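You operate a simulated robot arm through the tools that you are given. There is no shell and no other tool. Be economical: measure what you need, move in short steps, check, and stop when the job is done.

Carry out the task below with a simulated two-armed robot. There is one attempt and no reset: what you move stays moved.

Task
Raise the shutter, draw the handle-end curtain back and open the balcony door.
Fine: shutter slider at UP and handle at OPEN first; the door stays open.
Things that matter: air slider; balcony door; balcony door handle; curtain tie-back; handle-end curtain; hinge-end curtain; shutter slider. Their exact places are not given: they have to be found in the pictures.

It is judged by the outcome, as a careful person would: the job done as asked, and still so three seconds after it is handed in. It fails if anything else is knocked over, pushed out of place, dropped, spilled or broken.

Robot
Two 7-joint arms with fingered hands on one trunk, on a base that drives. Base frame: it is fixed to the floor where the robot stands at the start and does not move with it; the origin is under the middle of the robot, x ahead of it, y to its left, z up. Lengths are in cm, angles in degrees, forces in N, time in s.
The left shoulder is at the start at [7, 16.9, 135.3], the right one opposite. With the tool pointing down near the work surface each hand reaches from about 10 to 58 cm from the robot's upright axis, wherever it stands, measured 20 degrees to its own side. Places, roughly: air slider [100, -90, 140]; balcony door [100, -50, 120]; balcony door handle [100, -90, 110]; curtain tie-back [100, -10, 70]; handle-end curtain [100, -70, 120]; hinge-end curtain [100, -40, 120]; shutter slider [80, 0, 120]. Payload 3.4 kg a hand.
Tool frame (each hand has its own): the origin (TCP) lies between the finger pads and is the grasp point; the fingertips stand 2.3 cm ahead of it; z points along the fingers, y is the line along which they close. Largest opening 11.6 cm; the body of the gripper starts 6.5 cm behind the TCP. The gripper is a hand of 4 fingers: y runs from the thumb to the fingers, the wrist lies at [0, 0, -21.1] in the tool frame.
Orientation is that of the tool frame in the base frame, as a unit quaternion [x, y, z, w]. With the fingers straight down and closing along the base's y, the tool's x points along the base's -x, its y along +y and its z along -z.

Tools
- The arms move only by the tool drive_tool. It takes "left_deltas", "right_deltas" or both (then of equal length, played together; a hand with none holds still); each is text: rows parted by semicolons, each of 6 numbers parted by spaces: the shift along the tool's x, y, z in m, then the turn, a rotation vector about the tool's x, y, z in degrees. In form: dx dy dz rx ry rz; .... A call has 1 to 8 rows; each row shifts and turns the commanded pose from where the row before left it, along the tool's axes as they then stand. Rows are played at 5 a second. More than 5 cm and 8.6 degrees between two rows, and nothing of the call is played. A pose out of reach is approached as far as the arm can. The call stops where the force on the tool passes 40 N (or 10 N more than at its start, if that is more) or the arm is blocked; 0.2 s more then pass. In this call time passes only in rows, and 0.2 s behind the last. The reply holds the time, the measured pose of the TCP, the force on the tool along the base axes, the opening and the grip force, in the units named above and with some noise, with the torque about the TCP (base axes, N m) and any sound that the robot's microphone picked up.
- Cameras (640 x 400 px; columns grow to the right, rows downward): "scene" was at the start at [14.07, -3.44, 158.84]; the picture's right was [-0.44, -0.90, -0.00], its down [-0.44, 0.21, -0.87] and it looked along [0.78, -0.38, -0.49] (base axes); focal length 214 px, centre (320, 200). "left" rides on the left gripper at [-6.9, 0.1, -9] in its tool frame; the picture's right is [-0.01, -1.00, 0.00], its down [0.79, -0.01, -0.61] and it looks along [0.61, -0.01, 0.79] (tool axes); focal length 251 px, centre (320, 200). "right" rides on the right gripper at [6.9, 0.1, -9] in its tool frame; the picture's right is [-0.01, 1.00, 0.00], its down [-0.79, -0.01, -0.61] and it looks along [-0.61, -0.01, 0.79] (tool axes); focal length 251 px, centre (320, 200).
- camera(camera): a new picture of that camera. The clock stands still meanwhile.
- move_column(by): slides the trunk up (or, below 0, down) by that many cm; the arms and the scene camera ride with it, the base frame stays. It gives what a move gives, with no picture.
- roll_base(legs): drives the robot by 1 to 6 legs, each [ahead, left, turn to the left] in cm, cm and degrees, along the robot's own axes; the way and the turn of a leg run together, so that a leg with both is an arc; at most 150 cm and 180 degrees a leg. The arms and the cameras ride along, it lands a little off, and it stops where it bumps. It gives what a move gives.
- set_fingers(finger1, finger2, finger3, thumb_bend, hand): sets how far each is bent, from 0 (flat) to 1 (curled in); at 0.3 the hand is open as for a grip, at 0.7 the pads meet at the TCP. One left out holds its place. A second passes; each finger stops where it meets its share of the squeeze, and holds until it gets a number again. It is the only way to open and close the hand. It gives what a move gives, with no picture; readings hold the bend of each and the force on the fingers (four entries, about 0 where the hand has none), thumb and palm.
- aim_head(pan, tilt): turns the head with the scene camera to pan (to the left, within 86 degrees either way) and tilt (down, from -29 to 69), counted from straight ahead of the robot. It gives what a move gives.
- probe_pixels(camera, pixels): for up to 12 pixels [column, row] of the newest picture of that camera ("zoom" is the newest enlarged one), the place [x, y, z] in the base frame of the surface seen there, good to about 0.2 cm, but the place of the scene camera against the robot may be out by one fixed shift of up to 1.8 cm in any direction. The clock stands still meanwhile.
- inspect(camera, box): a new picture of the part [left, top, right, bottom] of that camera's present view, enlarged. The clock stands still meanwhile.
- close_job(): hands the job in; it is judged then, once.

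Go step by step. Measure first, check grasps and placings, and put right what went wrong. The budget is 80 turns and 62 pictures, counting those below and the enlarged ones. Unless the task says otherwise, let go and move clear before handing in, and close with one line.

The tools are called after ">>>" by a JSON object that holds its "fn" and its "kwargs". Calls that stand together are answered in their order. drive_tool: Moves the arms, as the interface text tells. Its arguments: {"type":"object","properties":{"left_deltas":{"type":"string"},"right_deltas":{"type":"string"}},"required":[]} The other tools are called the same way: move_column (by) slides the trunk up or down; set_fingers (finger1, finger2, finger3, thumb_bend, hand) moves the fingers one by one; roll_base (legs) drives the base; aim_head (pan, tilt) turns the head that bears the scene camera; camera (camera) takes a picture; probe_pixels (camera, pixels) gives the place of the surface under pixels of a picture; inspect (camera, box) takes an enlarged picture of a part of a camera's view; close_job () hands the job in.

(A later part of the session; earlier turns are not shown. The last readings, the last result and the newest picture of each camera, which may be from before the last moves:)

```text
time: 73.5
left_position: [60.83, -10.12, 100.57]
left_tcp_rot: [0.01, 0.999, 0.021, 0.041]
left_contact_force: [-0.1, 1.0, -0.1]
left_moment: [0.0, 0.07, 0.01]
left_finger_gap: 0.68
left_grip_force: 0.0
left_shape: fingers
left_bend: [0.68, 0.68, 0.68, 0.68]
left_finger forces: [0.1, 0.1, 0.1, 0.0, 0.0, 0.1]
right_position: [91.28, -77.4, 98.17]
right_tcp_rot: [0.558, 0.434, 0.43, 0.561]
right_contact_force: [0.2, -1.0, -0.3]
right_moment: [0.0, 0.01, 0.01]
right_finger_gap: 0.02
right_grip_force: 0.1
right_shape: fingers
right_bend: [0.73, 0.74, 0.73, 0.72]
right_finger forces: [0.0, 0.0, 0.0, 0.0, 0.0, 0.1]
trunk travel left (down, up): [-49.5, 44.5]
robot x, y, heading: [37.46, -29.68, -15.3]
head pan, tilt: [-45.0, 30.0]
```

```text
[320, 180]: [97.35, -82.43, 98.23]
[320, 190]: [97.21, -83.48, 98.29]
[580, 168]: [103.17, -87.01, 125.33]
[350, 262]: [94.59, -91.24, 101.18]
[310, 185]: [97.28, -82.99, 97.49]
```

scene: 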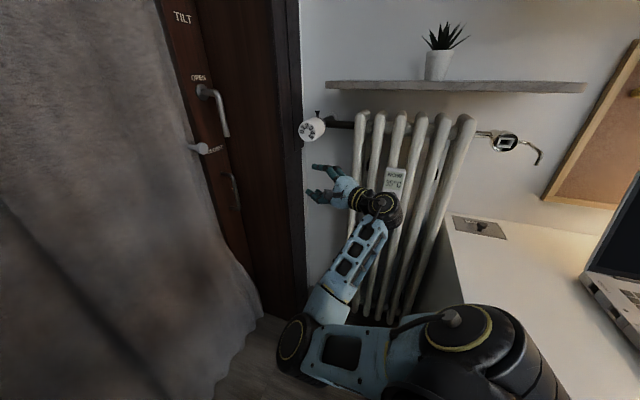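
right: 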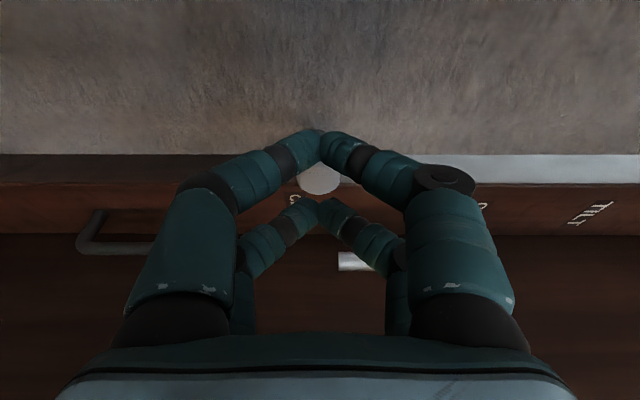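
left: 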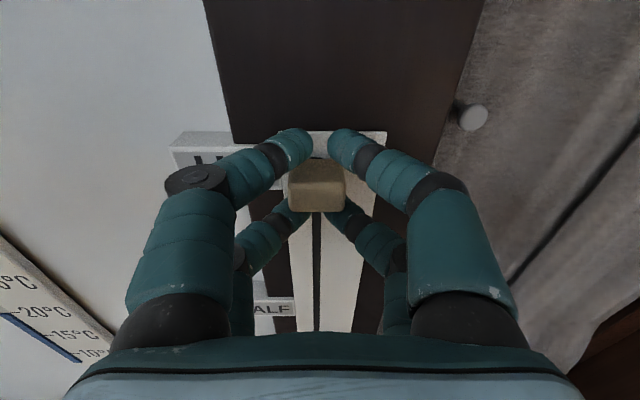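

The knob is at y≈-82.4, so it has barely moved and needs a positive push. Fingers 2 and 3 form the right-hand pair. I'll open finger 1 and the thumb so the knob fits between the pairs, and push with the closed right pair.

>>> {"fn": "set_fingers", "kwargs": {"hand": "right", "finger1": 0.35, "finger2": 0.72, "finger3": 0.72, "thumb_bend": 0.35}}

>>> {"fn": "drive_tool", "kwargs": {"right_deltas": "-0.042 0 0 0 0 0;0 -0.002 0.03 0 0 0;0 0 0.03 0 0 0;0 0 0.028 0 0 0"}}

>>> {"fn": "camera", "kwargs": {"camera": "right"}}

```text
time: 74.5
left_position: [60.63, -10.03, 100.43]
left_tcp_rot: [0.01, 0.999, 0.022, 0.043]
left_contact_force: [-0.5, 0.5, -0.1]
left_moment: [0.04, 0.0, 0.0]
left_finger_gap: 0.66
left_grip_force: 0.1
left_shape: fingers
left_bend: [0.68, 0.68, 0.68, 0.68]
left_finger forces: [0.0, 0.0, 0.1, 0.0, 0.0, 0.0]
right_position: [91.18, -77.33, 98.16]
right_tcp_rot: [0.558, 0.435, 0.429, 0.561]
right_contact_force: [0.0, 0.8, -1.0]
right_moment: [-0.01, 0.0, 0.0]
right_finger_gap: 10.22
right_grip_force: 0.0
right_shape: fingers
right_bend: [0.35, 0.72, 0.71, 0.35]
right_finger forces: [0.1, 0.1, 0.0, 0.0, 0.1, 0.1]
trunk travel left (down, up): [-49.5, 44.5]
robot x, y, heading: [37.55, -29.32, -15.3]
head pan, tilt: [-45.0, 30.0]
```

```text
time: 75.5
left_position: [60.66, -10.1, 100.5]
left_tcp_rot: [0.01, 0.999, 0.022, 0.042]
left_contact_force: [-1.1, 0.3, 0.1]
left_moment: [-0.02, 0.0, -0.03]
left_finger_gap: 0.67
left_grip_force: 0.0
left_shape: fingers
left_bend: [0.68, 0.68, 0.68, 0.68]
left_finger forces: [0.0, 0.1, 0.0, 0.1, 0.0, 0.0]
right_position: [98.6, -83.66, 98.2]
right_tcp_rot: [0.558, 0.434, 0.43, 0.561]
right_contact_force: [0.5, -0.4, -0.9]
right_moment: [-0.03, -0.01, -0.01]
right_finger_gap: 10.23
right_grip_force: 0.0
right_shape: fingers
right_bend: [0.35, 0.72, 0.71, 0.35]
right_finger forces: [0.1, 0.0, 0.0, 0.1, 0.0, 0.0]
trunk travel left (down, up): [-49.5, 44.5]
robot x, y, heading: [37.41, -29.6, -15.2]
head pan, tilt: [-45.0, 30.0]
```

```text
20 pictures are left
```

right: 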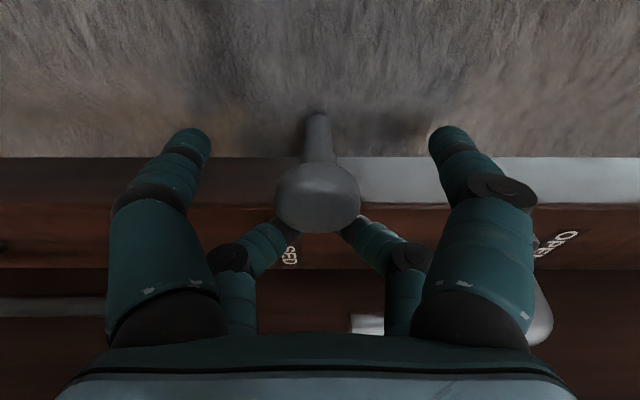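

The knob is trapped, with the closed pair behind its right side. I'll draw with two base arcs and check.

>>> {"fn": "roll_base", "kwargs": {"legs": [[-4.4, -1.0, 5], [-4.0, -0.5, 5]]}}

>>> {"fn": "camera", "kwargs": {"camera": "right"}}

```text
time: 76.9
left_position: [48.43, -6.34, 100.46]
left_tcp_rot: [-0.077, 0.996, 0.025, 0.041]
left_contact_force: [-0.5, 0.0, -0.4]
left_moment: [0.01, -0.01, -0.01]
left_finger_gap: 0.65
left_grip_force: 0.1
left_shape: fingers
left_bend: [0.68, 0.68, 0.68, 0.68]
left_finger forces: [0.1, 0.0, 0.0, 0.1, 0.0, 0.0]
right_position: [98.37, -72.29, 98.21]
right_tcp_rot: [0.519, 0.48, 0.477, 0.523]
right_contact_force: [-0.8, 0.6, 0.1]
right_moment: [0.02, 0.04, -0.01]
right_finger_gap: 10.23
right_grip_force: 0.1
right_shape: fingers
right_bend: [0.35, 0.72, 0.71, 0.35]
right_finger forces: [0.1, 0.1, 0.1, 0.0, 0.1, 0.0]
trunk travel left (down, up): [-49.5, 44.5]
robot x, y, heading: [29.08, -29.44, -5.5]
head pan, tilt: [-45.0, 30.0]
```

```text
19 pictures are left
```

right: 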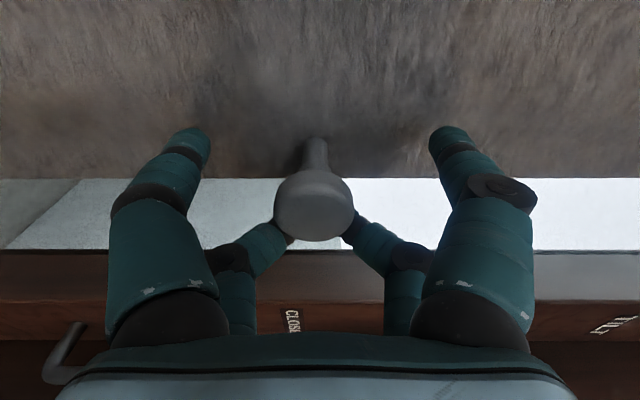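

The curtain is sliding and glass shows behind it. I'll continue with three more arcs.

>>> {"fn": "roll_base", "kwargs": {"legs": [[-3.4, -0.2, 5], [-2.9, 0.1, 5], [-2.3, 0.3, 5]]}}

>>> {"fn": "aim_head", "kwargs": {"pan": -40, "tilt": 15}}

>>> {"fn": "camera", "kwargs": {"camera": "scene"}}

```text
time: 78.8
left_position: [33.07, -2.17, 100.53]
left_tcp_rot: [-0.206, 0.978, 0.03, 0.037]
left_contact_force: [-0.4, -0.4, 0.0]
left_moment: [0.0, 0.01, -0.02]
left_finger_gap: 0.67
left_grip_force: 0.0
left_shape: fingers
left_bend: [0.68, 0.68, 0.68, 0.68]
left_finger forces: [0.0, 0.0, 0.0, 0.0, 0.0, 0.0]
right_position: [98.62, -52.9, 98.09]
right_tcp_rot: [0.452, 0.544, 0.542, 0.455]
right_contact_force: [0.9, -1.1, -1.0]
right_moment: [0.01, 0.03, -0.01]
right_finger_gap: 10.21
right_grip_force: 4.6
right_shape: fingers
right_bend: [0.35, 0.7, 0.7, 0.35]
right_finger forces: [0.0, 4.1, 4.6, 0.1, 0.0, 0.1]
trunk travel left (down, up): [-49.5, 44.5]
robot x, y, heading: [19.99, -29.55, 9.8]
head pan, tilt: [-45.0, 30.0]
```

```text
time: 79.5
left_position: [33.23, -2.16, 100.56]
left_tcp_rot: [-0.206, 0.977, 0.03, 0.036]
left_contact_force: [-0.2, 0.0, 0.5]
left_moment: [0.0, 0.02, 0.02]
left_finger_gap: 0.65
left_grip_force: 0.1
left_shape: fingers
left_bend: [0.68, 0.68, 0.68, 0.68]
left_finger forces: [0.0, 0.1, 0.1, 0.0, 0.0, 0.1]
right_position: [98.6, -52.91, 98.02]
right_tcp_rot: [0.451, 0.545, 0.541, 0.455]
right_contact_force: [0.2, -1.3, -1.1]
right_moment: [0.0, 0.01, 0.01]
right_finger_gap: 10.22
right_grip_force: 4.5
right_shape: fingers
right_bend: [0.35, 0.7, 0.7, 0.35]
right_finger forces: [0.0, 4.0, 4.6, 0.0, 0.0, 0.1]
trunk travel left (down, up): [-49.5, 44.5]
robot x, y, heading: [20.36, -29.53, 9.7]
head pan, tilt: [-40.0, 15.0]
```

```text
18 pictures are left
```

scene: 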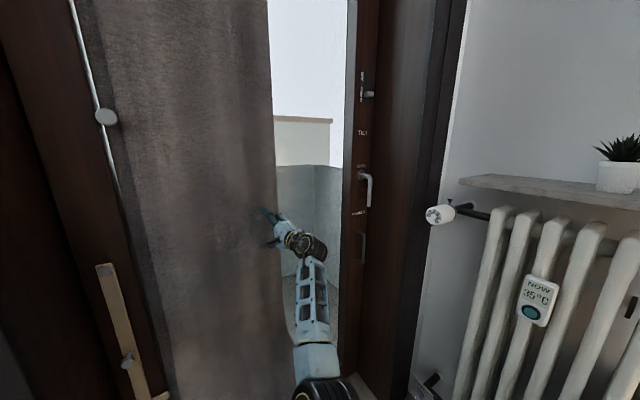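

The curtain is drawn back to y≈-53 and the glass is clear. I'll retract, curl finger 1 and the thumb out of the way, and reposition the base for the handle.

>>> {"fn": "drive_tool", "kwargs": {"right_deltas": "-0.004 0 0 0 0 0;0 0 -0.05 0 0 0;0 0 -0.05 0 0 0"}}

>>> {"fn": "set_fingers", "kwargs": {"hand": "right", "finger1": 1.0, "finger2": 0.72, "finger3": 0.72, "thumb_bend": 1.0}}

>>> {"fn": "roll_base", "kwargs": {"legs": [[0, 0, -31.7], [19.5, 12.7, 0]]}}

>>> {"fn": "camera", "kwargs": {"camera": "right"}}

>>> {"fn": "camera", "kwargs": {"camera": "scene"}}

```text
time: 80.3
left_position: [33.1, -2.15, 100.58]
left_tcp_rot: [-0.206, 0.977, 0.03, 0.037]
left_contact_force: [0.4, 0.4, -0.6]
left_moment: [-0.01, 0.0, -0.01]
left_finger_gap: 0.67
left_grip_force: 0.1
left_shape: fingers
left_bend: [0.68, 0.68, 0.68, 0.68]
left_finger forces: [0.1, 0.1, 0.1, 0.0, 0.1, 0.0]
right_position: [88.65, -54.99, 98.01]
right_tcp_rot: [0.452, 0.544, 0.541, 0.455]
right_contact_force: [0.9, -0.2, -0.6]
right_moment: [0.02, -0.01, -0.03]
right_finger_gap: 10.22
right_grip_force: 0.0
right_shape: fingers
right_bend: [0.35, 0.68, 0.71, 0.35]
right_finger forces: [0.0, 0.0, 0.0, 0.1, 0.1, 0.0]
trunk travel left (down, up): [-49.5, 44.5]
robot x, y, heading: [20.29, -29.59, 9.8]
head pan, tilt: [-40.0, 15.0]
```

```text
time: 81.3
left_position: [33.07, -2.11, 100.49]
left_tcp_rot: [-0.206, 0.977, 0.03, 0.036]
left_contact_force: [-0.4, -0.2, 1.1]
left_moment: [-0.02, 0.01, -0.01]
left_finger_gap: 0.66
left_grip_force: 0.0
left_shape: fingers
left_bend: [0.68, 0.68, 0.68, 0.68]
left_finger forces: [0.0, 0.1, 0.1, 0.0, 0.0, 0.1]
right_position: [88.9, -54.96, 97.97]
right_tcp_rot: [0.452, 0.545, 0.541, 0.455]
right_contact_force: [0.1, -0.3, 0.0]
right_moment: [-0.02, 0.01, 0.02]
right_finger_gap: 0.21
right_grip_force: 0.1
right_shape: fingers
right_bend: [0.75, 0.71, 0.71, 0.94]
right_finger forces: [0.0, 0.0, 0.0, 0.1, 0.1, 0.0]
trunk travel left (down, up): [-49.5, 44.5]
robot x, y, heading: [20.36, -29.59, 9.7]
head pan, tilt: [-40.0, 15.0]
```

```text
time: 84.6
left_position: [68.4, -8.26, 100.4]
left_tcp_rot: [0.069, 0.996, 0.019, 0.043]
left_contact_force: [0.0, -0.4, 0.4]
left_moment: [-0.02, 0.04, -0.02]
left_finger_gap: 0.67
left_grip_force: 0.2
left_shape: fingers
left_bend: [0.68, 0.68, 0.68, 0.68]
left_finger forces: [0.1, 0.0, 0.0, 0.0, 0.1, 0.0]
right_position: [87.87, -82.54, 97.81]
right_tcp_rot: [0.583, 0.4, 0.396, 0.585]
right_contact_force: [0.3, 0.5, -0.1]
right_moment: [-0.01, 0.0, -0.03]
right_finger_gap: 0.47
right_grip_force: 0.0
right_shape: fingers
right_bend: [0.75, 0.71, 0.71, 0.96]
right_finger forces: [0.0, 0.1, 0.0, 0.0, 0.0, 0.0]
trunk travel left (down, up): [-49.5, 44.5]
robot x, y, heading: [42.88, -25.04, -21.7]
head pan, tilt: [-40.0, 15.0]
```

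```text
17 pictures are left
```

right: 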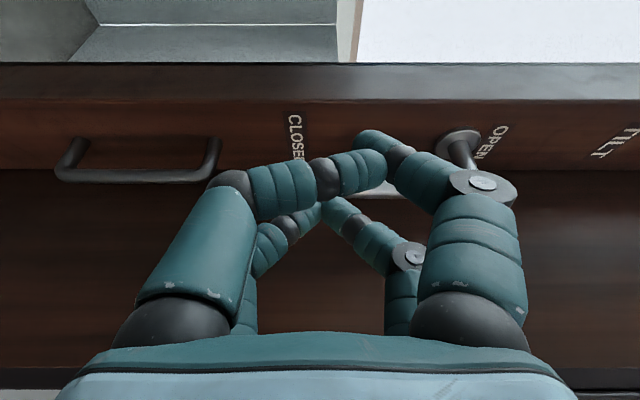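

```text
16 pictures are left
```

scene: 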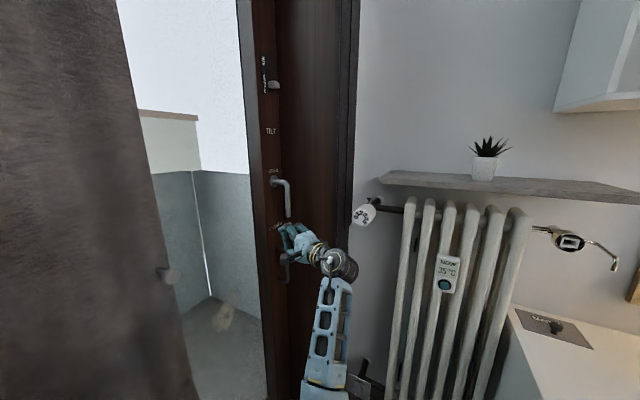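

The curtain stays put. I'll spread finger 1 and the thumb wide so only the closed right pair pushes, raise the trunk, and go in on the right of the handle grip.

>>> {"fn": "set_fingers", "kwargs": {"hand": "right", "finger1": 0.1, "finger2": 0.72, "finger3": 0.72, "thumb_bend": 0.1}}

>>> {"fn": "move_column", "kwargs": {"by": 4.7}}

>>> {"fn": "drive_tool", "kwargs": {"right_deltas": "-0.028 0 0 0 0 0;-0.028 0 0 0 0 0;0 0 0.03 0 0 0"}}

>>> {"fn": "camera", "kwargs": {"camera": "right"}}

```text
time: 85.6
left_position: [68.29, -8.39, 100.45]
left_tcp_rot: [0.068, 0.997, 0.018, 0.044]
left_contact_force: [0.4, 0.3, 0.4]
left_moment: [0.02, -0.01, 0.01]
left_finger_gap: 0.67
left_grip_force: 0.1
left_shape: fingers
left_bend: [0.68, 0.68, 0.68, 0.68]
left_finger forces: [0.1, 0.1, 0.0, 0.0, 0.0, 0.0]
right_position: [87.76, -82.51, 97.94]
right_tcp_rot: [0.582, 0.401, 0.397, 0.586]
right_contact_force: [-0.7, -0.1, 0.2]
right_moment: [-0.02, 0.02, 0.02]
right_finger_gap: 15.25
right_grip_force: 0.1
right_shape: fingers
right_bend: [0.1, 0.71, 0.71, 0.1]
right_finger forces: [0.0, 0.1, 0.1, 0.1, 0.0, 0.0]
trunk travel left (down, up): [-49.5, 44.5]
robot x, y, heading: [42.85, -25.09, -21.8]
head pan, tilt: [-40.0, 15.0]
```

```text
time: 86.5
left_position: [68.17, -8.43, 105.23]
left_tcp_rot: [0.068, 0.997, 0.018, 0.043]
left_contact_force: [0.1, 0.3, -0.2]
left_moment: [0.0, 0.02, 0.03]
left_finger_gap: 0.69
left_grip_force: 0.1
left_shape: fingers
left_bend: [0.68, 0.68, 0.68, 0.68]
left_finger forces: [0.0, 0.1, 0.0, 0.0, 0.0, 0.0]
right_position: [87.85, -82.52, 102.57]
right_tcp_rot: [0.583, 0.4, 0.396, 0.585]
right_contact_force: [1.9, 0.0, -0.7]
right_moment: [0.0, 0.03, -0.01]
right_finger_gap: 15.24
right_grip_force: 0.1
right_shape: fingers
right_bend: [0.1, 0.71, 0.71, 0.1]
right_finger forces: [0.0, 0.0, 0.0, 0.0, 0.0, 0.1]
trunk travel left (down, up): [-54.2, 39.8]
robot x, y, heading: [43.17, -24.66, -22.0]
head pan, tilt: [-40.0, 15.0]
```

```text
time: 87.3
left_position: [68.31, -8.43, 105.12]
left_tcp_rot: [0.069, 0.997, 0.019, 0.042]
left_contact_force: [-0.5, -0.1, -0.3]
left_moment: [0.0, 0.02, -0.02]
left_finger_gap: 0.68
left_grip_force: 0.0
left_shape: fingers
left_bend: [0.68, 0.68, 0.68, 0.68]
left_finger forces: [0.0, 0.1, 0.0, 0.0, 0.0, 0.1]
right_position: [88.87, -88.73, 102.54]
right_tcp_rot: [0.584, 0.401, 0.396, 0.585]
right_contact_force: [0.9, 0.3, -0.4]
right_moment: [0.01, 0.02, -0.04]
right_finger_gap: 15.27
right_grip_force: 0.0
right_shape: fingers
right_bend: [0.1, 0.71, 0.71, 0.1]
right_finger forces: [0.0, 0.0, 0.0, 0.0, 0.0, 0.1]
trunk travel left (down, up): [-54.2, 39.8]
robot x, y, heading: [42.95, -25.0, -22.0]
head pan, tilt: [-40.0, 15.0]
```

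```text
15 pictures are left
```

right: 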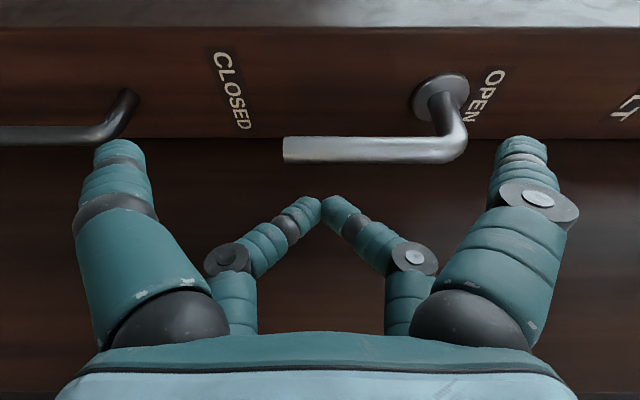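

The closed pair (322,200) is just right of the grip bar (row 150). The upper spread finger could touch the handle neck, so I'll curl finger 1 fully and check which finger it is.

>>> {"fn": "set_fingers", "kwargs": {"hand": "right", "finger1": 1.0, "finger2": 0.72, "finger3": 0.72, "thumb_bend": 0.25}}

>>> {"fn": "camera", "kwargs": {"camera": "right"}}

```text
time: 88.3
left_position: [68.16, -8.39, 105.23]
left_tcp_rot: [0.069, 0.997, 0.019, 0.043]
left_contact_force: [0.0, 0.0, -0.1]
left_moment: [-0.05, 0.01, -0.04]
left_finger_gap: 0.67
left_grip_force: 0.0
left_shape: fingers
left_bend: [0.68, 0.68, 0.68, 0.68]
left_finger forces: [0.1, 0.1, 0.1, 0.0, 0.0, 0.0]
right_position: [88.75, -88.65, 102.55]
right_tcp_rot: [0.583, 0.401, 0.396, 0.586]
right_contact_force: [0.1, -0.8, -1.0]
right_moment: [0.01, -0.01, 0.03]
right_finger_gap: 5.18
right_grip_force: 0.1
right_shape: fingers
right_bend: [1.0, 0.71, 0.71, 0.25]
right_finger forces: [0.0, 0.0, 0.0, 0.0, 0.0, 0.0]
trunk travel left (down, up): [-54.2, 39.8]
robot x, y, heading: [43.13, -25.03, -22.0]
head pan, tilt: [-40.0, 15.0]
```

```text
14 pictures are left
```

right: 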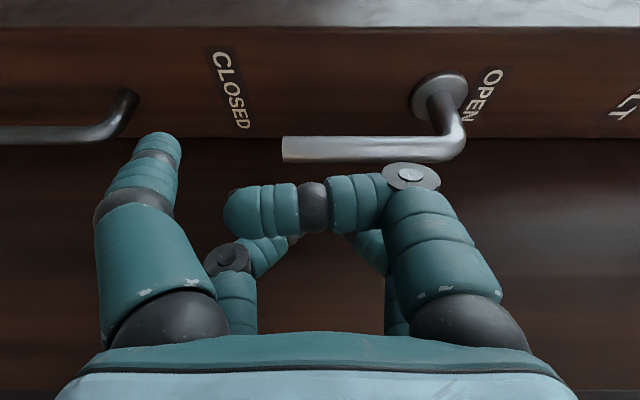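

Finger 1 is the upper one and is now curled out of the way. Advancing about 7.7 cm so the closed pair lies just right of the grip bar.

>>> {"fn": "drive_tool", "kwargs": {"right_deltas": "-0.003 0 0.026 0 0 0;0 0 0.026 0 0 0;0 0 0.025 0 0 0"}}

>>> {"fn": "camera", "kwargs": {"camera": "right"}}

```text
time: 89.1
left_position: [68.22, -8.49, 105.26]
left_tcp_rot: [0.069, 0.996, 0.02, 0.044]
left_contact_force: [-0.2, -0.1, -0.6]
left_moment: [-0.01, 0.01, -0.04]
left_finger_gap: 0.66
left_grip_force: 0.0
left_shape: fingers
left_bend: [0.68, 0.68, 0.68, 0.68]
left_finger forces: [0.0, 0.0, 0.0, 0.0, 0.1, 0.0]
right_position: [95.59, -92.12, 102.61]
right_tcp_rot: [0.584, 0.4, 0.396, 0.586]
right_contact_force: [-2.7, -1.5, 0.0]
right_moment: [-0.01, -0.02, -0.01]
right_finger_gap: 5.16
right_grip_force: 1.6
right_shape: fingers
right_bend: [1.0, 0.71, 0.72, 0.25]
right_finger forces: [0.1, 2.6, 1.1, 0.0, 0.1, 0.0]
trunk travel left (down, up): [-54.2, 39.8]
robot x, y, heading: [42.52, -24.67, -22.1]
head pan, tilt: [-40.0, 15.0]
```

```text
13 pictures are left
```

right: 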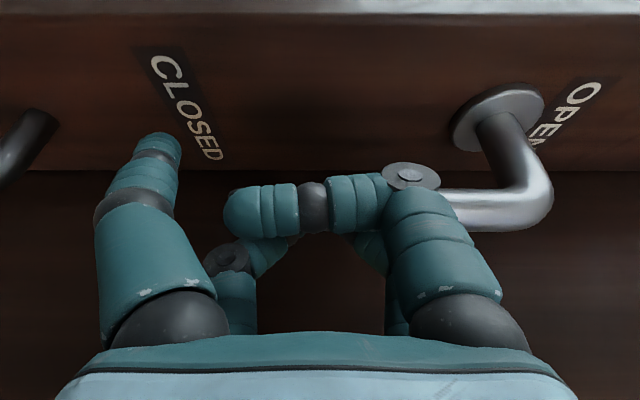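

The hand is beside the bar with light contact. I'll start pushing it in +y.

>>> {"fn": "drive_tool", "kwargs": {"right_deltas": "0.014 0 -0.0056 0 0 0;0.014 0 -0.0056 0 0 0;0.014 0.001 -0.0056 0 0 0"}}

>>> {"fn": "camera", "kwargs": {"camera": "right"}}

```text
time: 89.9
left_position: [68.14, -8.69, 105.17]
left_tcp_rot: [0.068, 0.997, 0.019, 0.044]
left_contact_force: [-0.9, -0.1, 0.1]
left_moment: [-0.02, -0.01, 0.0]
left_finger_gap: 0.65
left_grip_force: 0.0
left_shape: fingers
left_bend: [0.68, 0.68, 0.68, 0.68]
left_finger forces: [0.0, 0.1, 0.0, 0.0, 0.0, 0.1]
right_position: [95.49, -87.68, 102.6]
right_tcp_rot: [0.583, 0.4, 0.397, 0.585]
right_contact_force: [-6.5, -5.3, -0.8]
right_moment: [0.23, -0.09, 0.06]
right_finger_gap: 5.28
right_grip_force: 5.1
right_shape: fingers
right_bend: [1.0, 0.71, 0.71, 0.25]
right_finger forces: [2.4, 7.5, 0.1, 0.1, 0.1, 0.1]
trunk travel left (down, up): [-54.2, 39.8]
robot x, y, heading: [43.05, -24.98, -21.7]
head pan, tilt: [-40.0, 15.0]
```

```text
12 pictures are left
```

right: 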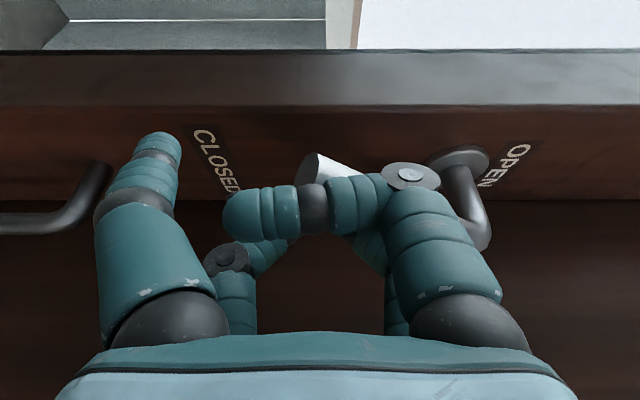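

The bar is turning (its end now at (320,170)). Continuing along the arc, left and up.

>>> {"fn": "drive_tool", "kwargs": {"right_deltas": "0.0177 0.0115 -0.006 0 0 0;0.0177 0.0125 -0.006 0 0 0;0.0093 0.018 -0.003 0 0 0;0.0093 0.02 -0.003 0 0 0"}}

>>> {"fn": "camera", "kwargs": {"camera": "right"}}

```text
time: 90.9
left_position: [67.79, -8.38, 105.3]
left_tcp_rot: [0.068, 0.996, 0.018, 0.047]
left_contact_force: [0.1, 0.2, 0.1]
left_moment: [0.02, -0.02, 0.0]
left_finger_gap: 0.67
left_grip_force: 0.1
left_shape: fingers
left_bend: [0.68, 0.68, 0.68, 0.68]
left_finger forces: [0.0, 0.0, 0.1, 0.0, 0.0, 0.0]
right_position: [95.4, -81.67, 109.02]
right_tcp_rot: [0.582, 0.399, 0.399, 0.585]
right_contact_force: [-22.4, -0.1, -4.2]
right_moment: [0.11, -0.6, 0.0]
right_finger_gap: 5.17
right_grip_force: 12.5
right_shape: fingers
right_bend: [1.0, 0.74, 0.69, 0.25]
right_finger forces: [11.0, 14.1, 0.0, 0.0, 0.0, 0.0]
trunk travel left (down, up): [-54.2, 39.8]
robot x, y, heading: [42.96, -24.92, -22.0]
head pan, tilt: [-40.0, 15.0]
```

```text
11 pictures are left
```

right: 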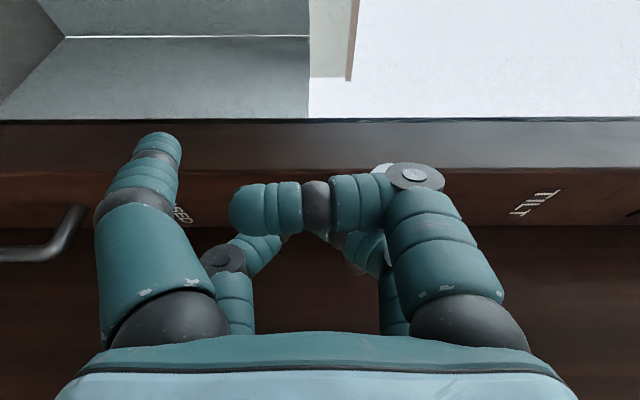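

The handle is nearly horizontal, with finger 1 pressing on its front. I'll back off about 1 cm and push up the last bit.

>>> {"fn": "drive_tool", "kwargs": {"right_deltas": "0 0 -0.011 0 0 0;0 0.006 0 0 0 0;0 0.005 0 0 0 0;0 0.004 0 0 0 0"}}

>>> {"fn": "aim_head", "kwargs": {"pan": -35, "tilt": 10}}

>>> {"fn": "inspect", "kwargs": {"camera": "scene", "box": [190, 100, 350, 300]}}

```text
time: 91.9
left_position: [68.07, -8.53, 105.19]
left_tcp_rot: [0.069, 0.997, 0.019, 0.043]
left_contact_force: [0.3, 0.3, 0.2]
left_moment: [-0.02, -0.02, 0.01]
left_finger_gap: 0.65
left_grip_force: 0.1
left_shape: fingers
left_bend: [0.68, 0.68, 0.68, 0.68]
left_finger forces: [0.0, 0.0, 0.1, 0.0, 0.0, 0.1]
right_position: [94.67, -81.39, 110.31]
right_tcp_rot: [0.583, 0.4, 0.397, 0.585]
right_contact_force: [-5.6, -0.9, -6.5]
right_moment: [0.13, -0.1, -0.11]
right_finger_gap: 5.17
right_grip_force: 3.9
right_shape: fingers
right_bend: [1.0, 0.74, 0.7, 0.25]
right_finger forces: [0.1, 7.8, 0.1, 0.0, 0.1, 0.0]
trunk travel left (down, up): [-54.2, 39.8]
robot x, y, heading: [42.8, -24.53, -21.9]
head pan, tilt: [-40.0, 15.0]
```

```text
time: 92.5
left_position: [68.22, -8.5, 105.3]
left_tcp_rot: [0.069, 0.996, 0.02, 0.044]
left_contact_force: [0.1, -1.1, -0.3]
left_moment: [0.02, 0.0, -0.02]
left_finger_gap: 0.68
left_grip_force: 0.0
left_shape: fingers
left_bend: [0.68, 0.68, 0.68, 0.68]
left_finger forces: [0.0, 0.1, 0.0, 0.0, 0.0, 0.1]
right_position: [94.74, -81.31, 110.42]
right_tcp_rot: [0.583, 0.4, 0.397, 0.585]
right_contact_force: [-6.5, -0.4, -5.7]
right_moment: [0.1, -0.15, -0.1]
right_finger_gap: 5.16
right_grip_force: 4.1
right_shape: fingers
right_bend: [1.0, 0.74, 0.7, 0.25]
right_finger forces: [0.0, 8.0, 0.1, 0.0, 0.1, 0.1]
trunk travel left (down, up): [-54.2, 39.8]
robot x, y, heading: [42.49, -24.82, -22.1]
head pan, tilt: [-35.0, 10.0]
```

```text
2.00 times, centred on (270, 200) of scene
```

zoom: 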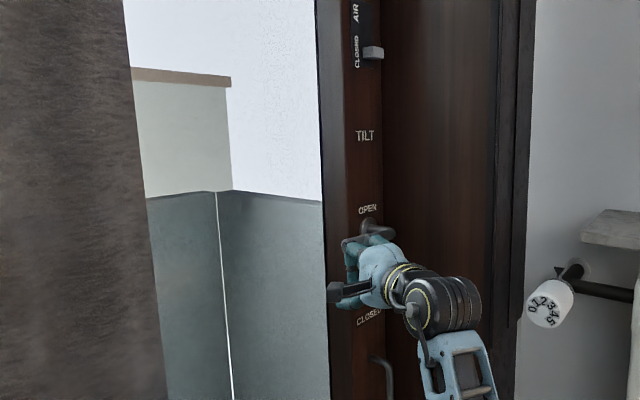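

The bar looks close to horizontal. I'll back away to verify it and prepare to pull the door.

>>> {"fn": "drive_tool", "kwargs": {"right_deltas": "0 -0.01 0 0 0 0;0 -0.02 -0.03 0 0 0;0 -0.01 -0.04 0 0 0;0 0 -0.04 0 0 0"}}

>>> {"fn": "camera", "kwargs": {"camera": "right"}}

```text
time: 93.5
left_position: [68.17, -8.5, 105.15]
left_tcp_rot: [0.069, 0.996, 0.019, 0.044]
left_contact_force: [0.6, -0.2, 0.3]
left_moment: [-0.02, 0.0, -0.01]
left_finger_gap: 0.65
left_grip_force: 0.0
left_shape: fingers
left_bend: [0.68, 0.68, 0.68, 0.68]
left_finger forces: [0.0, 0.0, 0.0, 0.1, 0.0, 0.1]
right_position: [84.52, -77.29, 106.47]
right_tcp_rot: [0.583, 0.401, 0.396, 0.586]
right_contact_force: [0.3, 0.2, -0.8]
right_moment: [-0.01, 0.0, 0.01]
right_finger_gap: 5.16
right_grip_force: 0.0
right_shape: fingers
right_bend: [1.0, 0.72, 0.71, 0.25]
right_finger forces: [0.0, 0.1, 0.1, 0.0, 0.1, 0.0]
trunk travel left (down, up): [-54.2, 39.8]
robot x, y, heading: [43.23, -24.71, -22.1]
head pan, tilt: [-35.0, 10.0]
```

```text
9 pictures are left
```

right: 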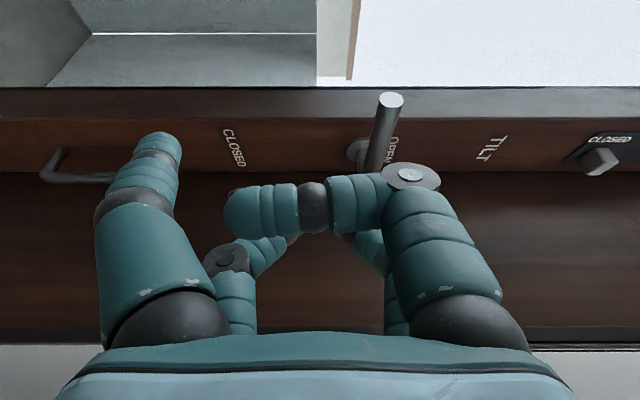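

>>> {"fn": "probe_pixels", "kwargs": {"camera": "right", "pixels": [[391, 99], [385, 120], [380, 140], [372, 165], [357, 150], [100, 177], [55, 165], [200, 100]]}}

```text
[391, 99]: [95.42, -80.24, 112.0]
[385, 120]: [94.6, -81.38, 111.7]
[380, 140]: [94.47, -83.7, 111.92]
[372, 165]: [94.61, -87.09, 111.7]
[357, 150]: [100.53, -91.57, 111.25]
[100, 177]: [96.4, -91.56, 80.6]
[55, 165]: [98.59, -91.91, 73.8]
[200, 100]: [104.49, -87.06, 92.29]
```

The bar is horizontal at z≈111.8, so the handle is at OPEN. I'll now open the hand, come level with the bar, and grip it from above and below to pull the door.

>>> {"fn": "set_fingers", "kwargs": {"hand": "right", "finger1": 0.45, "finger2": 0.45, "finger3": 0.45, "thumb_bend": 0.45}}

>>> {"fn": "move_column", "kwargs": {"by": 5.3}}

>>> {"fn": "drive_tool", "kwargs": {"right_deltas": "-0.026 0 0.02 0 0 0;0 0 0.035 0 0 0;0 0 0.035 0 0 0;0 0 0.035 0 0 0"}}

>>> {"fn": "camera", "kwargs": {"camera": "right"}}

```text
time: 94.5
left_position: [68.29, -8.33, 105.19]
left_tcp_rot: [0.068, 0.997, 0.019, 0.043]
left_contact_force: [0.3, 0.3, 0.3]
left_moment: [0.0, -0.01, -0.03]
left_finger_gap: 0.67
left_grip_force: 0.2
left_shape: fingers
left_bend: [0.68, 0.68, 0.68, 0.68]
left_finger forces: [0.0, 0.1, 0.0, 0.1, 0.0, 0.0]
right_position: [84.59, -77.36, 106.35]
right_tcp_rot: [0.583, 0.4, 0.396, 0.586]
right_contact_force: [-0.4, 0.9, -0.4]
right_moment: [0.04, 0.0, -0.02]
right_finger_gap: 7.31
right_grip_force: 0.1
right_shape: fingers
right_bend: [0.45, 0.45, 0.45, 0.45]
right_finger forces: [0.0, 0.1, 0.0, 0.0, 0.0, 0.1]
trunk travel left (down, up): [-54.2, 39.8]
robot x, y, heading: [43.15, -25.31, -22.1]
head pan, tilt: [-35.0, 10.0]
```

```text
time: 95.5
left_position: [68.27, -8.51, 110.57]
left_tcp_rot: [0.069, 0.997, 0.019, 0.043]
left_contact_force: [-0.2, -0.5, 0.2]
left_moment: [0.01, -0.01, 0.01]
left_finger_gap: 0.67
left_grip_force: 0.0
left_shape: fingers
left_bend: [0.68, 0.68, 0.68, 0.68]
left_finger forces: [0.0, 0.0, 0.0, 0.0, 0.0, 0.1]
right_position: [84.65, -77.2, 111.71]
right_tcp_rot: [0.583, 0.4, 0.397, 0.585]
right_contact_force: [0.5, -0.3, 0.6]
right_moment: [-0.02, 0.0, 0.03]
right_finger_gap: 7.27
right_grip_force: 0.0
right_shape: fingers
right_bend: [0.45, 0.45, 0.45, 0.45]
right_finger forces: [0.0, 0.0, 0.1, 0.0, 0.0, 0.0]
trunk travel left (down, up): [-59.5, 34.5]
robot x, y, heading: [42.88, -24.6, -21.7]
head pan, tilt: [-35.0, 10.0]
```

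```text
time: 96.5
left_position: [68.25, -8.47, 110.48]
left_tcp_rot: [0.069, 0.997, 0.019, 0.043]
left_contact_force: [-0.7, -0.1, -0.5]
left_moment: [0.0, -0.02, 0.02]
left_finger_gap: 0.63
left_grip_force: 0.2
left_shape: fingers
left_bend: [0.68, 0.68, 0.68, 0.68]
left_finger forces: [0.0, 0.0, 0.1, 0.0, 0.0, 0.0]
right_position: [95.23, -84.25, 111.64]
right_tcp_rot: [0.583, 0.401, 0.396, 0.585]
right_contact_force: [-1.4, 0.3, 0.8]
right_moment: [-0.01, -0.02, 0.04]
right_finger_gap: 7.31
right_grip_force: 0.1
right_shape: fingers
right_bend: [0.45, 0.45, 0.45, 0.45]
right_finger forces: [0.1, 0.1, 0.1, 0.1, 0.0, 0.0]
trunk travel left (down, up): [-59.5, 34.5]
robot x, y, heading: [43.33, -25.05, -21.8]
head pan, tilt: [-35.0, 10.0]
```

```text
8 pictures are left
```

right: 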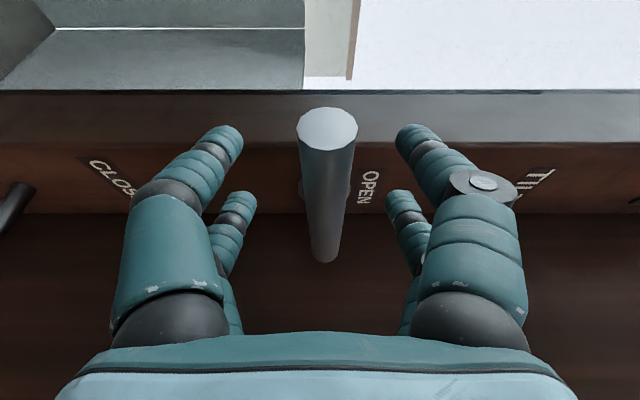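

The bar lies centrally between the fingers. I'll move slightly deeper, close firmly, and pull back the first leg (~10°).

>>> {"fn": "drive_tool", "kwargs": {"right_deltas": "0 0 0.012 0 0 0"}}

>>> {"fn": "set_fingers", "kwargs": {"hand": "right", "finger1": 0.85, "finger2": 0.85, "finger3": 0.85, "thumb_bend": 0.85}}

>>> {"fn": "roll_base", "kwargs": {"legs": [[-6.4, -1.3, 0], [-6.4, -0.9, 0]]}}

>>> {"fn": "camera", "kwargs": {"camera": "right"}}

```text
time: 96.9
left_position: [68.41, -8.54, 110.55]
left_tcp_rot: [0.069, 0.997, 0.018, 0.043]
left_contact_force: [-0.2, -1.7, -0.3]
left_moment: [-0.03, 0.02, -0.04]
left_finger_gap: 0.68
left_grip_force: 0.1
left_shape: fingers
left_bend: [0.68, 0.68, 0.68, 0.68]
left_finger forces: [0.1, 0.0, 0.0, 0.1, 0.0, 0.0]
right_position: [96.41, -84.7, 111.65]
right_tcp_rot: [0.583, 0.401, 0.396, 0.585]
right_contact_force: [0.6, -0.3, 0.4]
right_moment: [-0.01, -0.02, -0.03]
right_finger_gap: 7.28
right_grip_force: 0.0
right_shape: fingers
right_bend: [0.45, 0.45, 0.45, 0.45]
right_finger forces: [0.0, 0.0, 0.0, 0.0, 0.1, 0.0]
trunk travel left (down, up): [-59.5, 34.5]
robot x, y, heading: [42.92, -24.8, -21.8]
head pan, tilt: [-35.0, 10.0]
```

```text
time: 97.9
left_position: [68.33, -8.4, 110.52]
left_tcp_rot: [0.068, 0.997, 0.019, 0.043]
left_contact_force: [-0.3, -0.3, 0.0]
left_moment: [0.02, -0.01, 0.01]
left_finger_gap: 0.66
left_grip_force: 0.0
left_shape: fingers
left_bend: [0.68, 0.68, 0.68, 0.68]
left_finger forces: [0.0, 0.0, 0.0, 0.0, 0.0, 0.0]
right_position: [96.43, -84.65, 111.69]
right_tcp_rot: [0.584, 0.401, 0.396, 0.585]
right_contact_force: [4.2, -2.1, 2.7]
right_moment: [-0.03, 0.02, 0.1]
right_finger_gap: 0.01
right_grip_force: 9.6
right_shape: fingers
right_bend: [0.76, 0.73, 0.75, 0.77]
right_finger forces: [0.0, 10.1, 8.6, 0.1, 0.0, 0.0]
trunk travel left (down, up): [-59.5, 34.5]
robot x, y, heading: [43.21, -24.72, -22.3]
head pan, tilt: [-35.0, 10.0]
```

```text
time: 99.5
left_position: [55.43, -5.84, 110.48]
left_tcp_rot: [0.069, 0.997, 0.019, 0.044]
left_contact_force: [-0.2, -0.3, 0.2]
left_moment: [0.04, -0.01, -0.01]
left_finger_gap: 0.66
left_grip_force: 0.1
left_shape: fingers
left_bend: [0.68, 0.68, 0.68, 0.68]
left_finger forces: [0.0, 0.1, 0.0, 0.0, 0.0, 0.1]
right_position: [83.42, -81.82, 111.74]
right_tcp_rot: [0.583, 0.401, 0.396, 0.585]
right_contact_force: [-0.4, -0.7, -0.6]
right_moment: [-0.01, -0.04, -0.01]
right_finger_gap: 0.01
right_grip_force: 0.0
right_shape: fingers
right_bend: [0.76, 0.74, 0.75, 0.77]
right_finger forces: [0.0, 0.1, 0.0, 0.0, 0.0, 0.0]
trunk travel left (down, up): [-59.5, 34.5]
robot x, y, heading: [30.26, -22.24, -21.6]
head pan, tilt: [-35.0, 10.0]
```

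```text
7 pictures are left
```

right: 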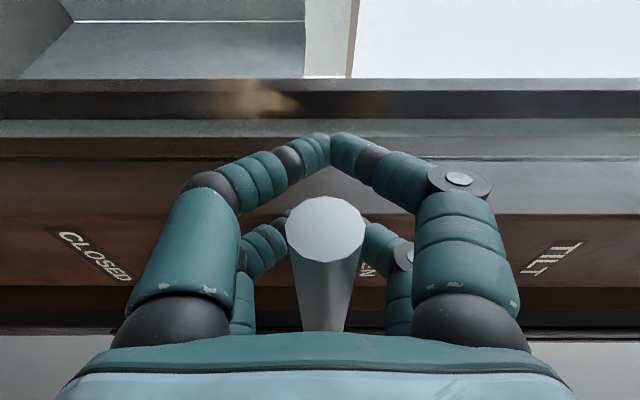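

The door has opened about 10° with the bar still in the hand, held only by the right pair near its end. I'll slide along the bar toward the neck for a fuller hold and then pull on.

>>> {"fn": "drive_tool", "kwargs": {"right_deltas": "-0.015 0 0.004 0 0 0;-0.015 0 0.004 0 0 0"}}

>>> {"fn": "set_fingers", "kwargs": {"hand": "right", "finger1": 0.9, "finger2": 0.9, "finger3": 0.9, "thumb_bend": 0.9}}

>>> {"fn": "roll_base", "kwargs": {"legs": [[-6.5, 0, 0], [-6.5, 0.2, 0]]}}

>>> {"fn": "camera", "kwargs": {"camera": "right"}}

```text
time: 100.1
left_position: [55.33, -5.0, 110.43]
left_tcp_rot: [0.066, 0.997, 0.018, 0.044]
left_contact_force: [-0.3, -0.8, -0.5]
left_moment: [0.1, -0.05, -0.05]
left_finger_gap: 0.68
left_grip_force: 0.0
left_shape: fingers
left_bend: [0.68, 0.68, 0.68, 0.68]
left_finger forces: [0.0, 0.0, 0.1, 0.0, 0.0, 0.0]
right_position: [84.4, -82.99, 111.68]
right_tcp_rot: [0.577, 0.412, 0.406, 0.577]
right_contact_force: [8.3, 26.9, 2.1]
right_moment: [-0.29, 0.01, 0.6]
right_finger_gap: 0.0
right_grip_force: 16.5
right_shape: fingers
right_bend: [0.76, 0.74, 0.75, 0.77]
right_finger forces: [0.0, 32.6, 0.0, 0.0, 0.1, 0.0]
trunk travel left (down, up): [-59.5, 34.5]
robot x, y, heading: [29.81, -22.26, -21.3]
head pan, tilt: [-35.0, 10.0]
stopped in row 2 (right hand): the force on the tool passed its limit at 46 N (the readings are from after the stop); the commanded pose is now the measured one
```

```text
time: 101.1
left_position: [55.62, -4.65, 110.29]
left_tcp_rot: [0.066, 0.997, 0.014, 0.042]
left_contact_force: [0.2, 0.0, 0.6]
left_moment: [-0.03, -0.02, 0.03]
left_finger_gap: 0.67
left_grip_force: 0.0
left_shape: fingers
left_bend: [0.68, 0.68, 0.68, 0.68]
left_finger forces: [0.0, 0.0, 0.0, 0.0, 0.1, 0.0]
right_position: [84.13, -82.88, 111.98]
right_tcp_rot: [0.579, 0.41, 0.4, 0.58]
right_contact_force: [8.7, 33.7, -2.3]
right_moment: [-0.1, 0.05, 0.63]
right_finger_gap: 0.01
right_grip_force: 18.0
right_shape: fingers
right_bend: [0.82, 0.75, 0.76, 0.83]
right_finger forces: [0.1, 35.8, 0.1, 0.0, 0.0, 0.0]
trunk travel left (down, up): [-59.5, 34.5]
robot x, y, heading: [30.23, -22.05, -21.5]
head pan, tilt: [-35.0, 10.0]
```

```text
time: 102.7
left_position: [43.09, -0.42, 110.59]
left_tcp_rot: [0.067, 0.997, 0.018, 0.044]
left_contact_force: [-0.3, 0.0, 0.3]
left_moment: [-0.01, 0.02, -0.02]
left_finger_gap: 0.64
left_grip_force: 0.1
left_shape: fingers
left_bend: [0.68, 0.68, 0.68, 0.68]
left_finger forces: [0.1, 0.1, 0.0, 0.0, 0.1, 0.1]
right_position: [71.44, -78.87, 111.72]
right_tcp_rot: [0.581, 0.406, 0.401, 0.58]
right_contact_force: [-1.0, -0.2, 0.7]
right_moment: [0.02, -0.01, 0.02]
right_finger_gap: 0.01
right_grip_force: 0.0
right_shape: fingers
right_bend: [0.83, 0.74, 0.78, 0.83]
right_finger forces: [0.1, 0.0, 0.0, 0.0, 0.0, 0.1]
trunk travel left (down, up): [-59.5, 34.5]
robot x, y, heading: [17.89, -17.02, -21.6]
head pan, tilt: [-35.0, 10.0]
```

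```text
6 pictures are left
```

right: 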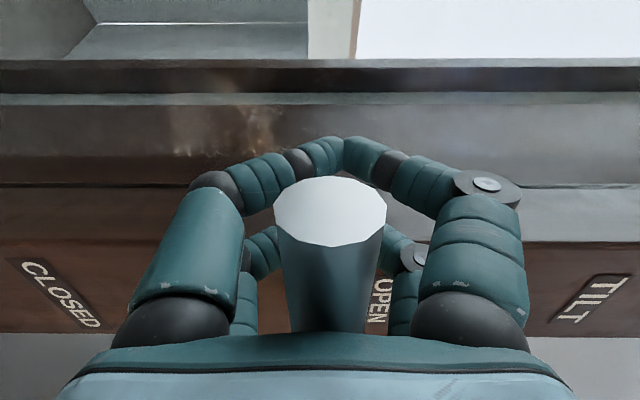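

The bar is still hooked and the door is at about 20° with no load. I'll continue with the next two legs.

>>> {"fn": "roll_base", "kwargs": {"legs": [[-6.4, 0.9, 0], [-6.4, 1.5, 0], [-6.1, 2.0, 0], [-6.1, 2.5, 0]]}}

>>> {"fn": "camera", "kwargs": {"camera": "right"}}

```text
time: 105.5
left_position: [22.41, 15.43, 110.51]
left_tcp_rot: [0.066, 0.997, 0.017, 0.044]
left_contact_force: [-0.5, 0.2, -0.3]
left_moment: [-0.03, -0.03, 0.01]
left_finger_gap: 0.66
left_grip_force: 0.0
left_shape: fingers
left_bend: [0.68, 0.68, 0.68, 0.68]
left_finger forces: [0.0, 0.0, 0.0, 0.1, 0.0, 0.0]
right_position: [50.72, -62.89, 111.67]
right_tcp_rot: [0.581, 0.406, 0.4, 0.581]
right_contact_force: [-0.9, 0.5, -0.7]
right_moment: [-0.01, 0.01, 0.01]
right_finger_gap: 0.0
right_grip_force: 0.0
right_shape: fingers
right_bend: [0.87, 0.74, 0.78, 0.81]
right_finger forces: [0.0, 0.0, 0.0, 0.0, 0.1, 0.0]
trunk travel left (down, up): [-59.5, 34.5]
robot x, y, heading: [-2.61, -1.46, -21.6]
head pan, tilt: [-35.0, 10.0]
```

```text
5 pictures are left
```

right: 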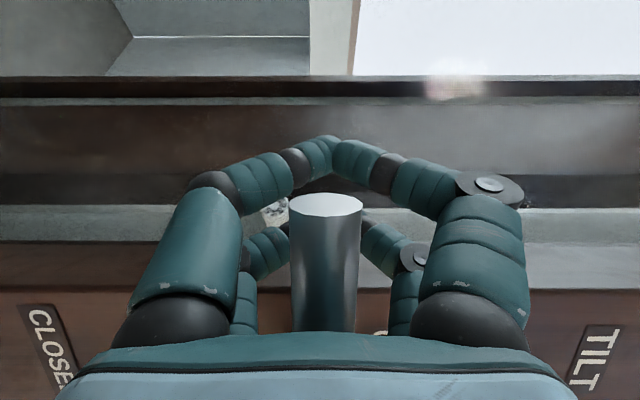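

The door is at about 40° and still hooked. I'll look left before moving the base further that way.

>>> {"fn": "aim_head", "kwargs": {"pan": 60, "tilt": 45}}

>>> {"fn": "camera", "kwargs": {"camera": "scene"}}

```text
time: 107.2
left_position: [22.46, 15.2, 110.61]
left_tcp_rot: [0.067, 0.997, 0.018, 0.043]
left_contact_force: [0.3, 0.1, 0.7]
left_moment: [0.01, -0.03, 0.01]
left_finger_gap: 0.65
left_grip_force: 0.1
left_shape: fingers
left_bend: [0.68, 0.68, 0.68, 0.68]
left_finger forces: [0.0, 0.1, 0.0, 0.1, 0.0, 0.0]
right_position: [50.95, -63.13, 111.56]
right_tcp_rot: [0.581, 0.406, 0.401, 0.58]
right_contact_force: [-1.2, 0.8, -0.6]
right_moment: [0.02, -0.03, -0.02]
right_finger_gap: 0.01
right_grip_force: 0.2
right_shape: fingers
right_bend: [0.87, 0.74, 0.78, 0.81]
right_finger forces: [0.0, 0.0, 0.1, 0.1, 0.1, 0.2]
trunk travel left (down, up): [-59.5, 34.5]
robot x, y, heading: [-2.76, -1.09, -21.7]
head pan, tilt: [60.0, 45.0]
```

```text
4 pictures are left
```

scene: 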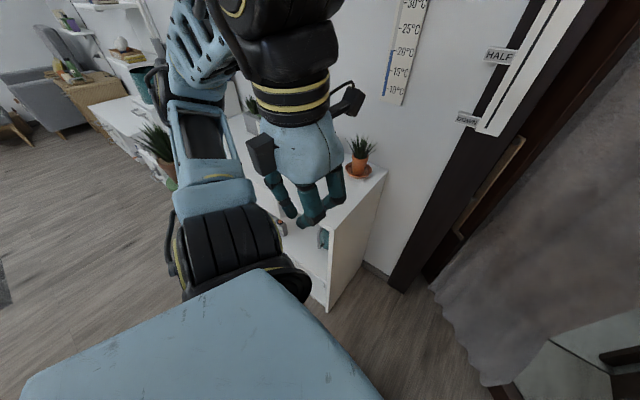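

>>> {"fn": "probe_pixels", "kwargs": {"camera": "scene", "pixels": [[158, 135], [150, 150], [172, 185], [200, 50], [190, 230], [120, 225], [485, 375], [325, 310]]}}

```text
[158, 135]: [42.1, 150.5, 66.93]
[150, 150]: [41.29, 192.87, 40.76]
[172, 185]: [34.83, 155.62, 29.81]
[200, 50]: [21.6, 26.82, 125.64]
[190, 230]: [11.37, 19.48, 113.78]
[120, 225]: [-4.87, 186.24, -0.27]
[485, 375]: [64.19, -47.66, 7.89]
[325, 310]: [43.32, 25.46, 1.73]
```

The left side is free; the plant stand is at y≈150. Continuing the pull to about 60°.

>>> {"fn": "roll_base", "kwargs": {"legs": [[-5.6, 3.0, 0], [-5.6, 3.5, 0], [-5.0, 4.0, 0], [-4.9, 4.5, 0]]}}

>>> {"fn": "camera", "kwargs": {"camera": "right"}}

```text
time: 109.9
left_position: [8.99, 35.72, 110.5]
left_tcp_rot: [0.067, 0.997, 0.017, 0.044]
left_contact_force: [0.0, -0.1, -0.3]
left_moment: [-0.03, 0.02, 0.01]
left_finger_gap: 0.67
left_grip_force: 0.1
left_shape: fingers
left_bend: [0.68, 0.68, 0.68, 0.68]
left_finger forces: [0.0, 0.1, 0.0, 0.0, 0.1, 0.0]
right_position: [37.04, -43.2, 111.68]
right_tcp_rot: [0.582, 0.404, 0.398, 0.583]
right_contact_force: [-0.2, 0.3, 1.7]
right_moment: [-0.01, 0.0, 0.01]
right_finger_gap: 0.01
right_grip_force: 0.1
right_shape: fingers
right_bend: [0.87, 0.75, 0.76, 0.81]
right_finger forces: [0.1, 0.0, 0.0, 0.0, 0.0, 0.0]
trunk travel left (down, up): [-59.5, 34.5]
robot x, y, heading: [-16.18, 18.98, -22.1]
head pan, tilt: [60.0, 45.0]
stopped in leg 4: the force on the tool passed its limit at 48 N (the readings are from after the stop); the commanded pose is now the measured one
```

```text
3 pictures are left
```

right: 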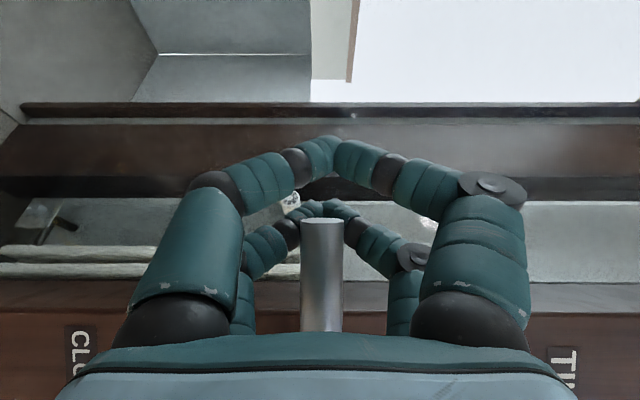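

The door is at roughly 58–60° and forces are zero. I'll release the bar, withdraw straight back, and look.

>>> {"fn": "set_fingers", "kwargs": {"hand": "right", "finger1": 0.3, "finger2": 0.3, "finger3": 0.3, "thumb_bend": 0.3}}

>>> {"fn": "drive_tool", "kwargs": {"right_deltas": "0 0 -0.03 0 0 0;0 0 -0.04 0 0 0;0 0 -0.04 0 0 0"}}

>>> {"fn": "aim_head", "kwargs": {"pan": -15, "tilt": 20}}

>>> {"fn": "camera", "kwargs": {"camera": "scene"}}

```text
time: 110.9
left_position: [9.03, 35.5, 110.52]
left_tcp_rot: [0.067, 0.997, 0.019, 0.044]
left_contact_force: [0.2, 0.1, -0.4]
left_moment: [0.0, -0.01, -0.01]
left_finger_gap: 0.7
left_grip_force: 0.0
left_shape: fingers
left_bend: [0.68, 0.68, 0.68, 0.68]
left_finger forces: [0.1, 0.1, 0.0, 0.1, 0.1, 0.0]
right_position: [37.22, -43.36, 111.38]
right_tcp_rot: [0.584, 0.403, 0.397, 0.581]
right_contact_force: [0.9, 0.3, -0.4]
right_moment: [0.0, -0.04, 0.01]
right_finger_gap: 11.67
right_grip_force: 0.0
right_shape: fingers
right_bend: [0.3, 0.3, 0.3, 0.3]
right_finger forces: [0.0, 0.0, 0.1, 0.0, 0.0, 0.1]
trunk travel left (down, up): [-59.5, 34.5]
robot x, y, heading: [-15.77, 18.84, -21.8]
head pan, tilt: [60.0, 45.0]
```

```text
time: 111.7
left_position: [9.11, 35.43, 110.6]
left_tcp_rot: [0.068, 0.997, 0.019, 0.044]
left_contact_force: [-1.2, 0.1, 0.3]
left_moment: [-0.01, -0.01, 0.02]
left_finger_gap: 0.68
left_grip_force: 0.0
left_shape: fingers
left_bend: [0.68, 0.68, 0.68, 0.68]
left_finger forces: [0.1, 0.1, 0.1, 0.1, 0.0, 0.1]
right_position: [26.63, -39.44, 111.59]
right_tcp_rot: [0.583, 0.403, 0.398, 0.582]
right_contact_force: [-1.1, 0.2, -1.3]
right_moment: [-0.01, 0.0, 0.02]
right_finger_gap: 11.68
right_grip_force: 0.0
right_shape: fingers
right_bend: [0.3, 0.3, 0.3, 0.3]
right_finger forces: [0.0, 0.0, 0.0, 0.0, 0.0, 0.0]
trunk travel left (down, up): [-59.5, 34.5]
robot x, y, heading: [-16.07, 18.9, -22.1]
head pan, tilt: [60.0, 45.0]
```

```text
time: 113.2
left_position: [9.06, 35.46, 110.51]
left_tcp_rot: [0.068, 0.997, 0.019, 0.043]
left_contact_force: [-0.3, -0.3, -0.2]
left_moment: [-0.01, 0.0, -0.03]
left_finger_gap: 0.64
left_grip_force: 0.1
left_shape: fingers
left_bend: [0.68, 0.68, 0.68, 0.68]
left_finger forces: [0.0, 0.0, 0.0, 0.0, 0.0, 0.0]
right_position: [26.88, -39.49, 111.6]
right_tcp_rot: [0.584, 0.403, 0.398, 0.582]
right_contact_force: [0.2, -1.1, 0.5]
right_moment: [0.01, -0.01, 0.01]
right_finger_gap: 11.63
right_grip_force: 0.0
right_shape: fingers
right_bend: [0.3, 0.3, 0.3, 0.3]
right_finger forces: [0.0, 0.1, 0.0, 0.0, 0.0, 0.0]
trunk travel left (down, up): [-59.5, 34.5]
robot x, y, heading: [-16.53, 18.91, -22.0]
head pan, tilt: [-15.0, 20.0]
```

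```text
2 pictures are left
```

scene: 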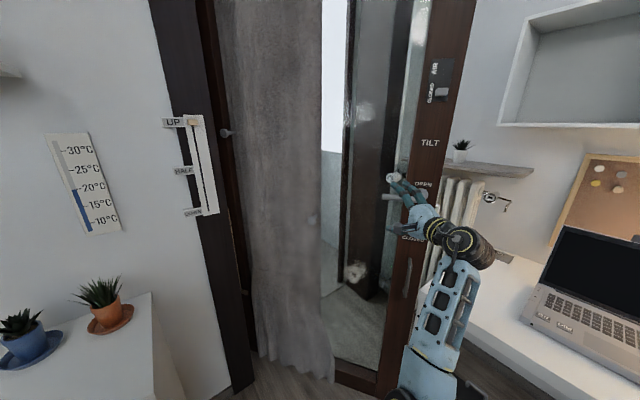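

The door stands open, the slider is at UP, and the curtain is drawn. I'll measure the door angle.

>>> {"fn": "probe_pixels", "kwargs": {"camera": "scene", "pixels": [[430, 142], [437, 60], [215, 150], [226, 133], [383, 300], [410, 300], [312, 218], [388, 196]]}}

```text
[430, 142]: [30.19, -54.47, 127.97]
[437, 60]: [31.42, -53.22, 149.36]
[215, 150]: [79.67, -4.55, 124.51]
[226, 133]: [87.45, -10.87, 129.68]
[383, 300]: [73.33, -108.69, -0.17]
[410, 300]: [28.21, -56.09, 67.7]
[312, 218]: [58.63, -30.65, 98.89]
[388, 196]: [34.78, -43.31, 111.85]
```

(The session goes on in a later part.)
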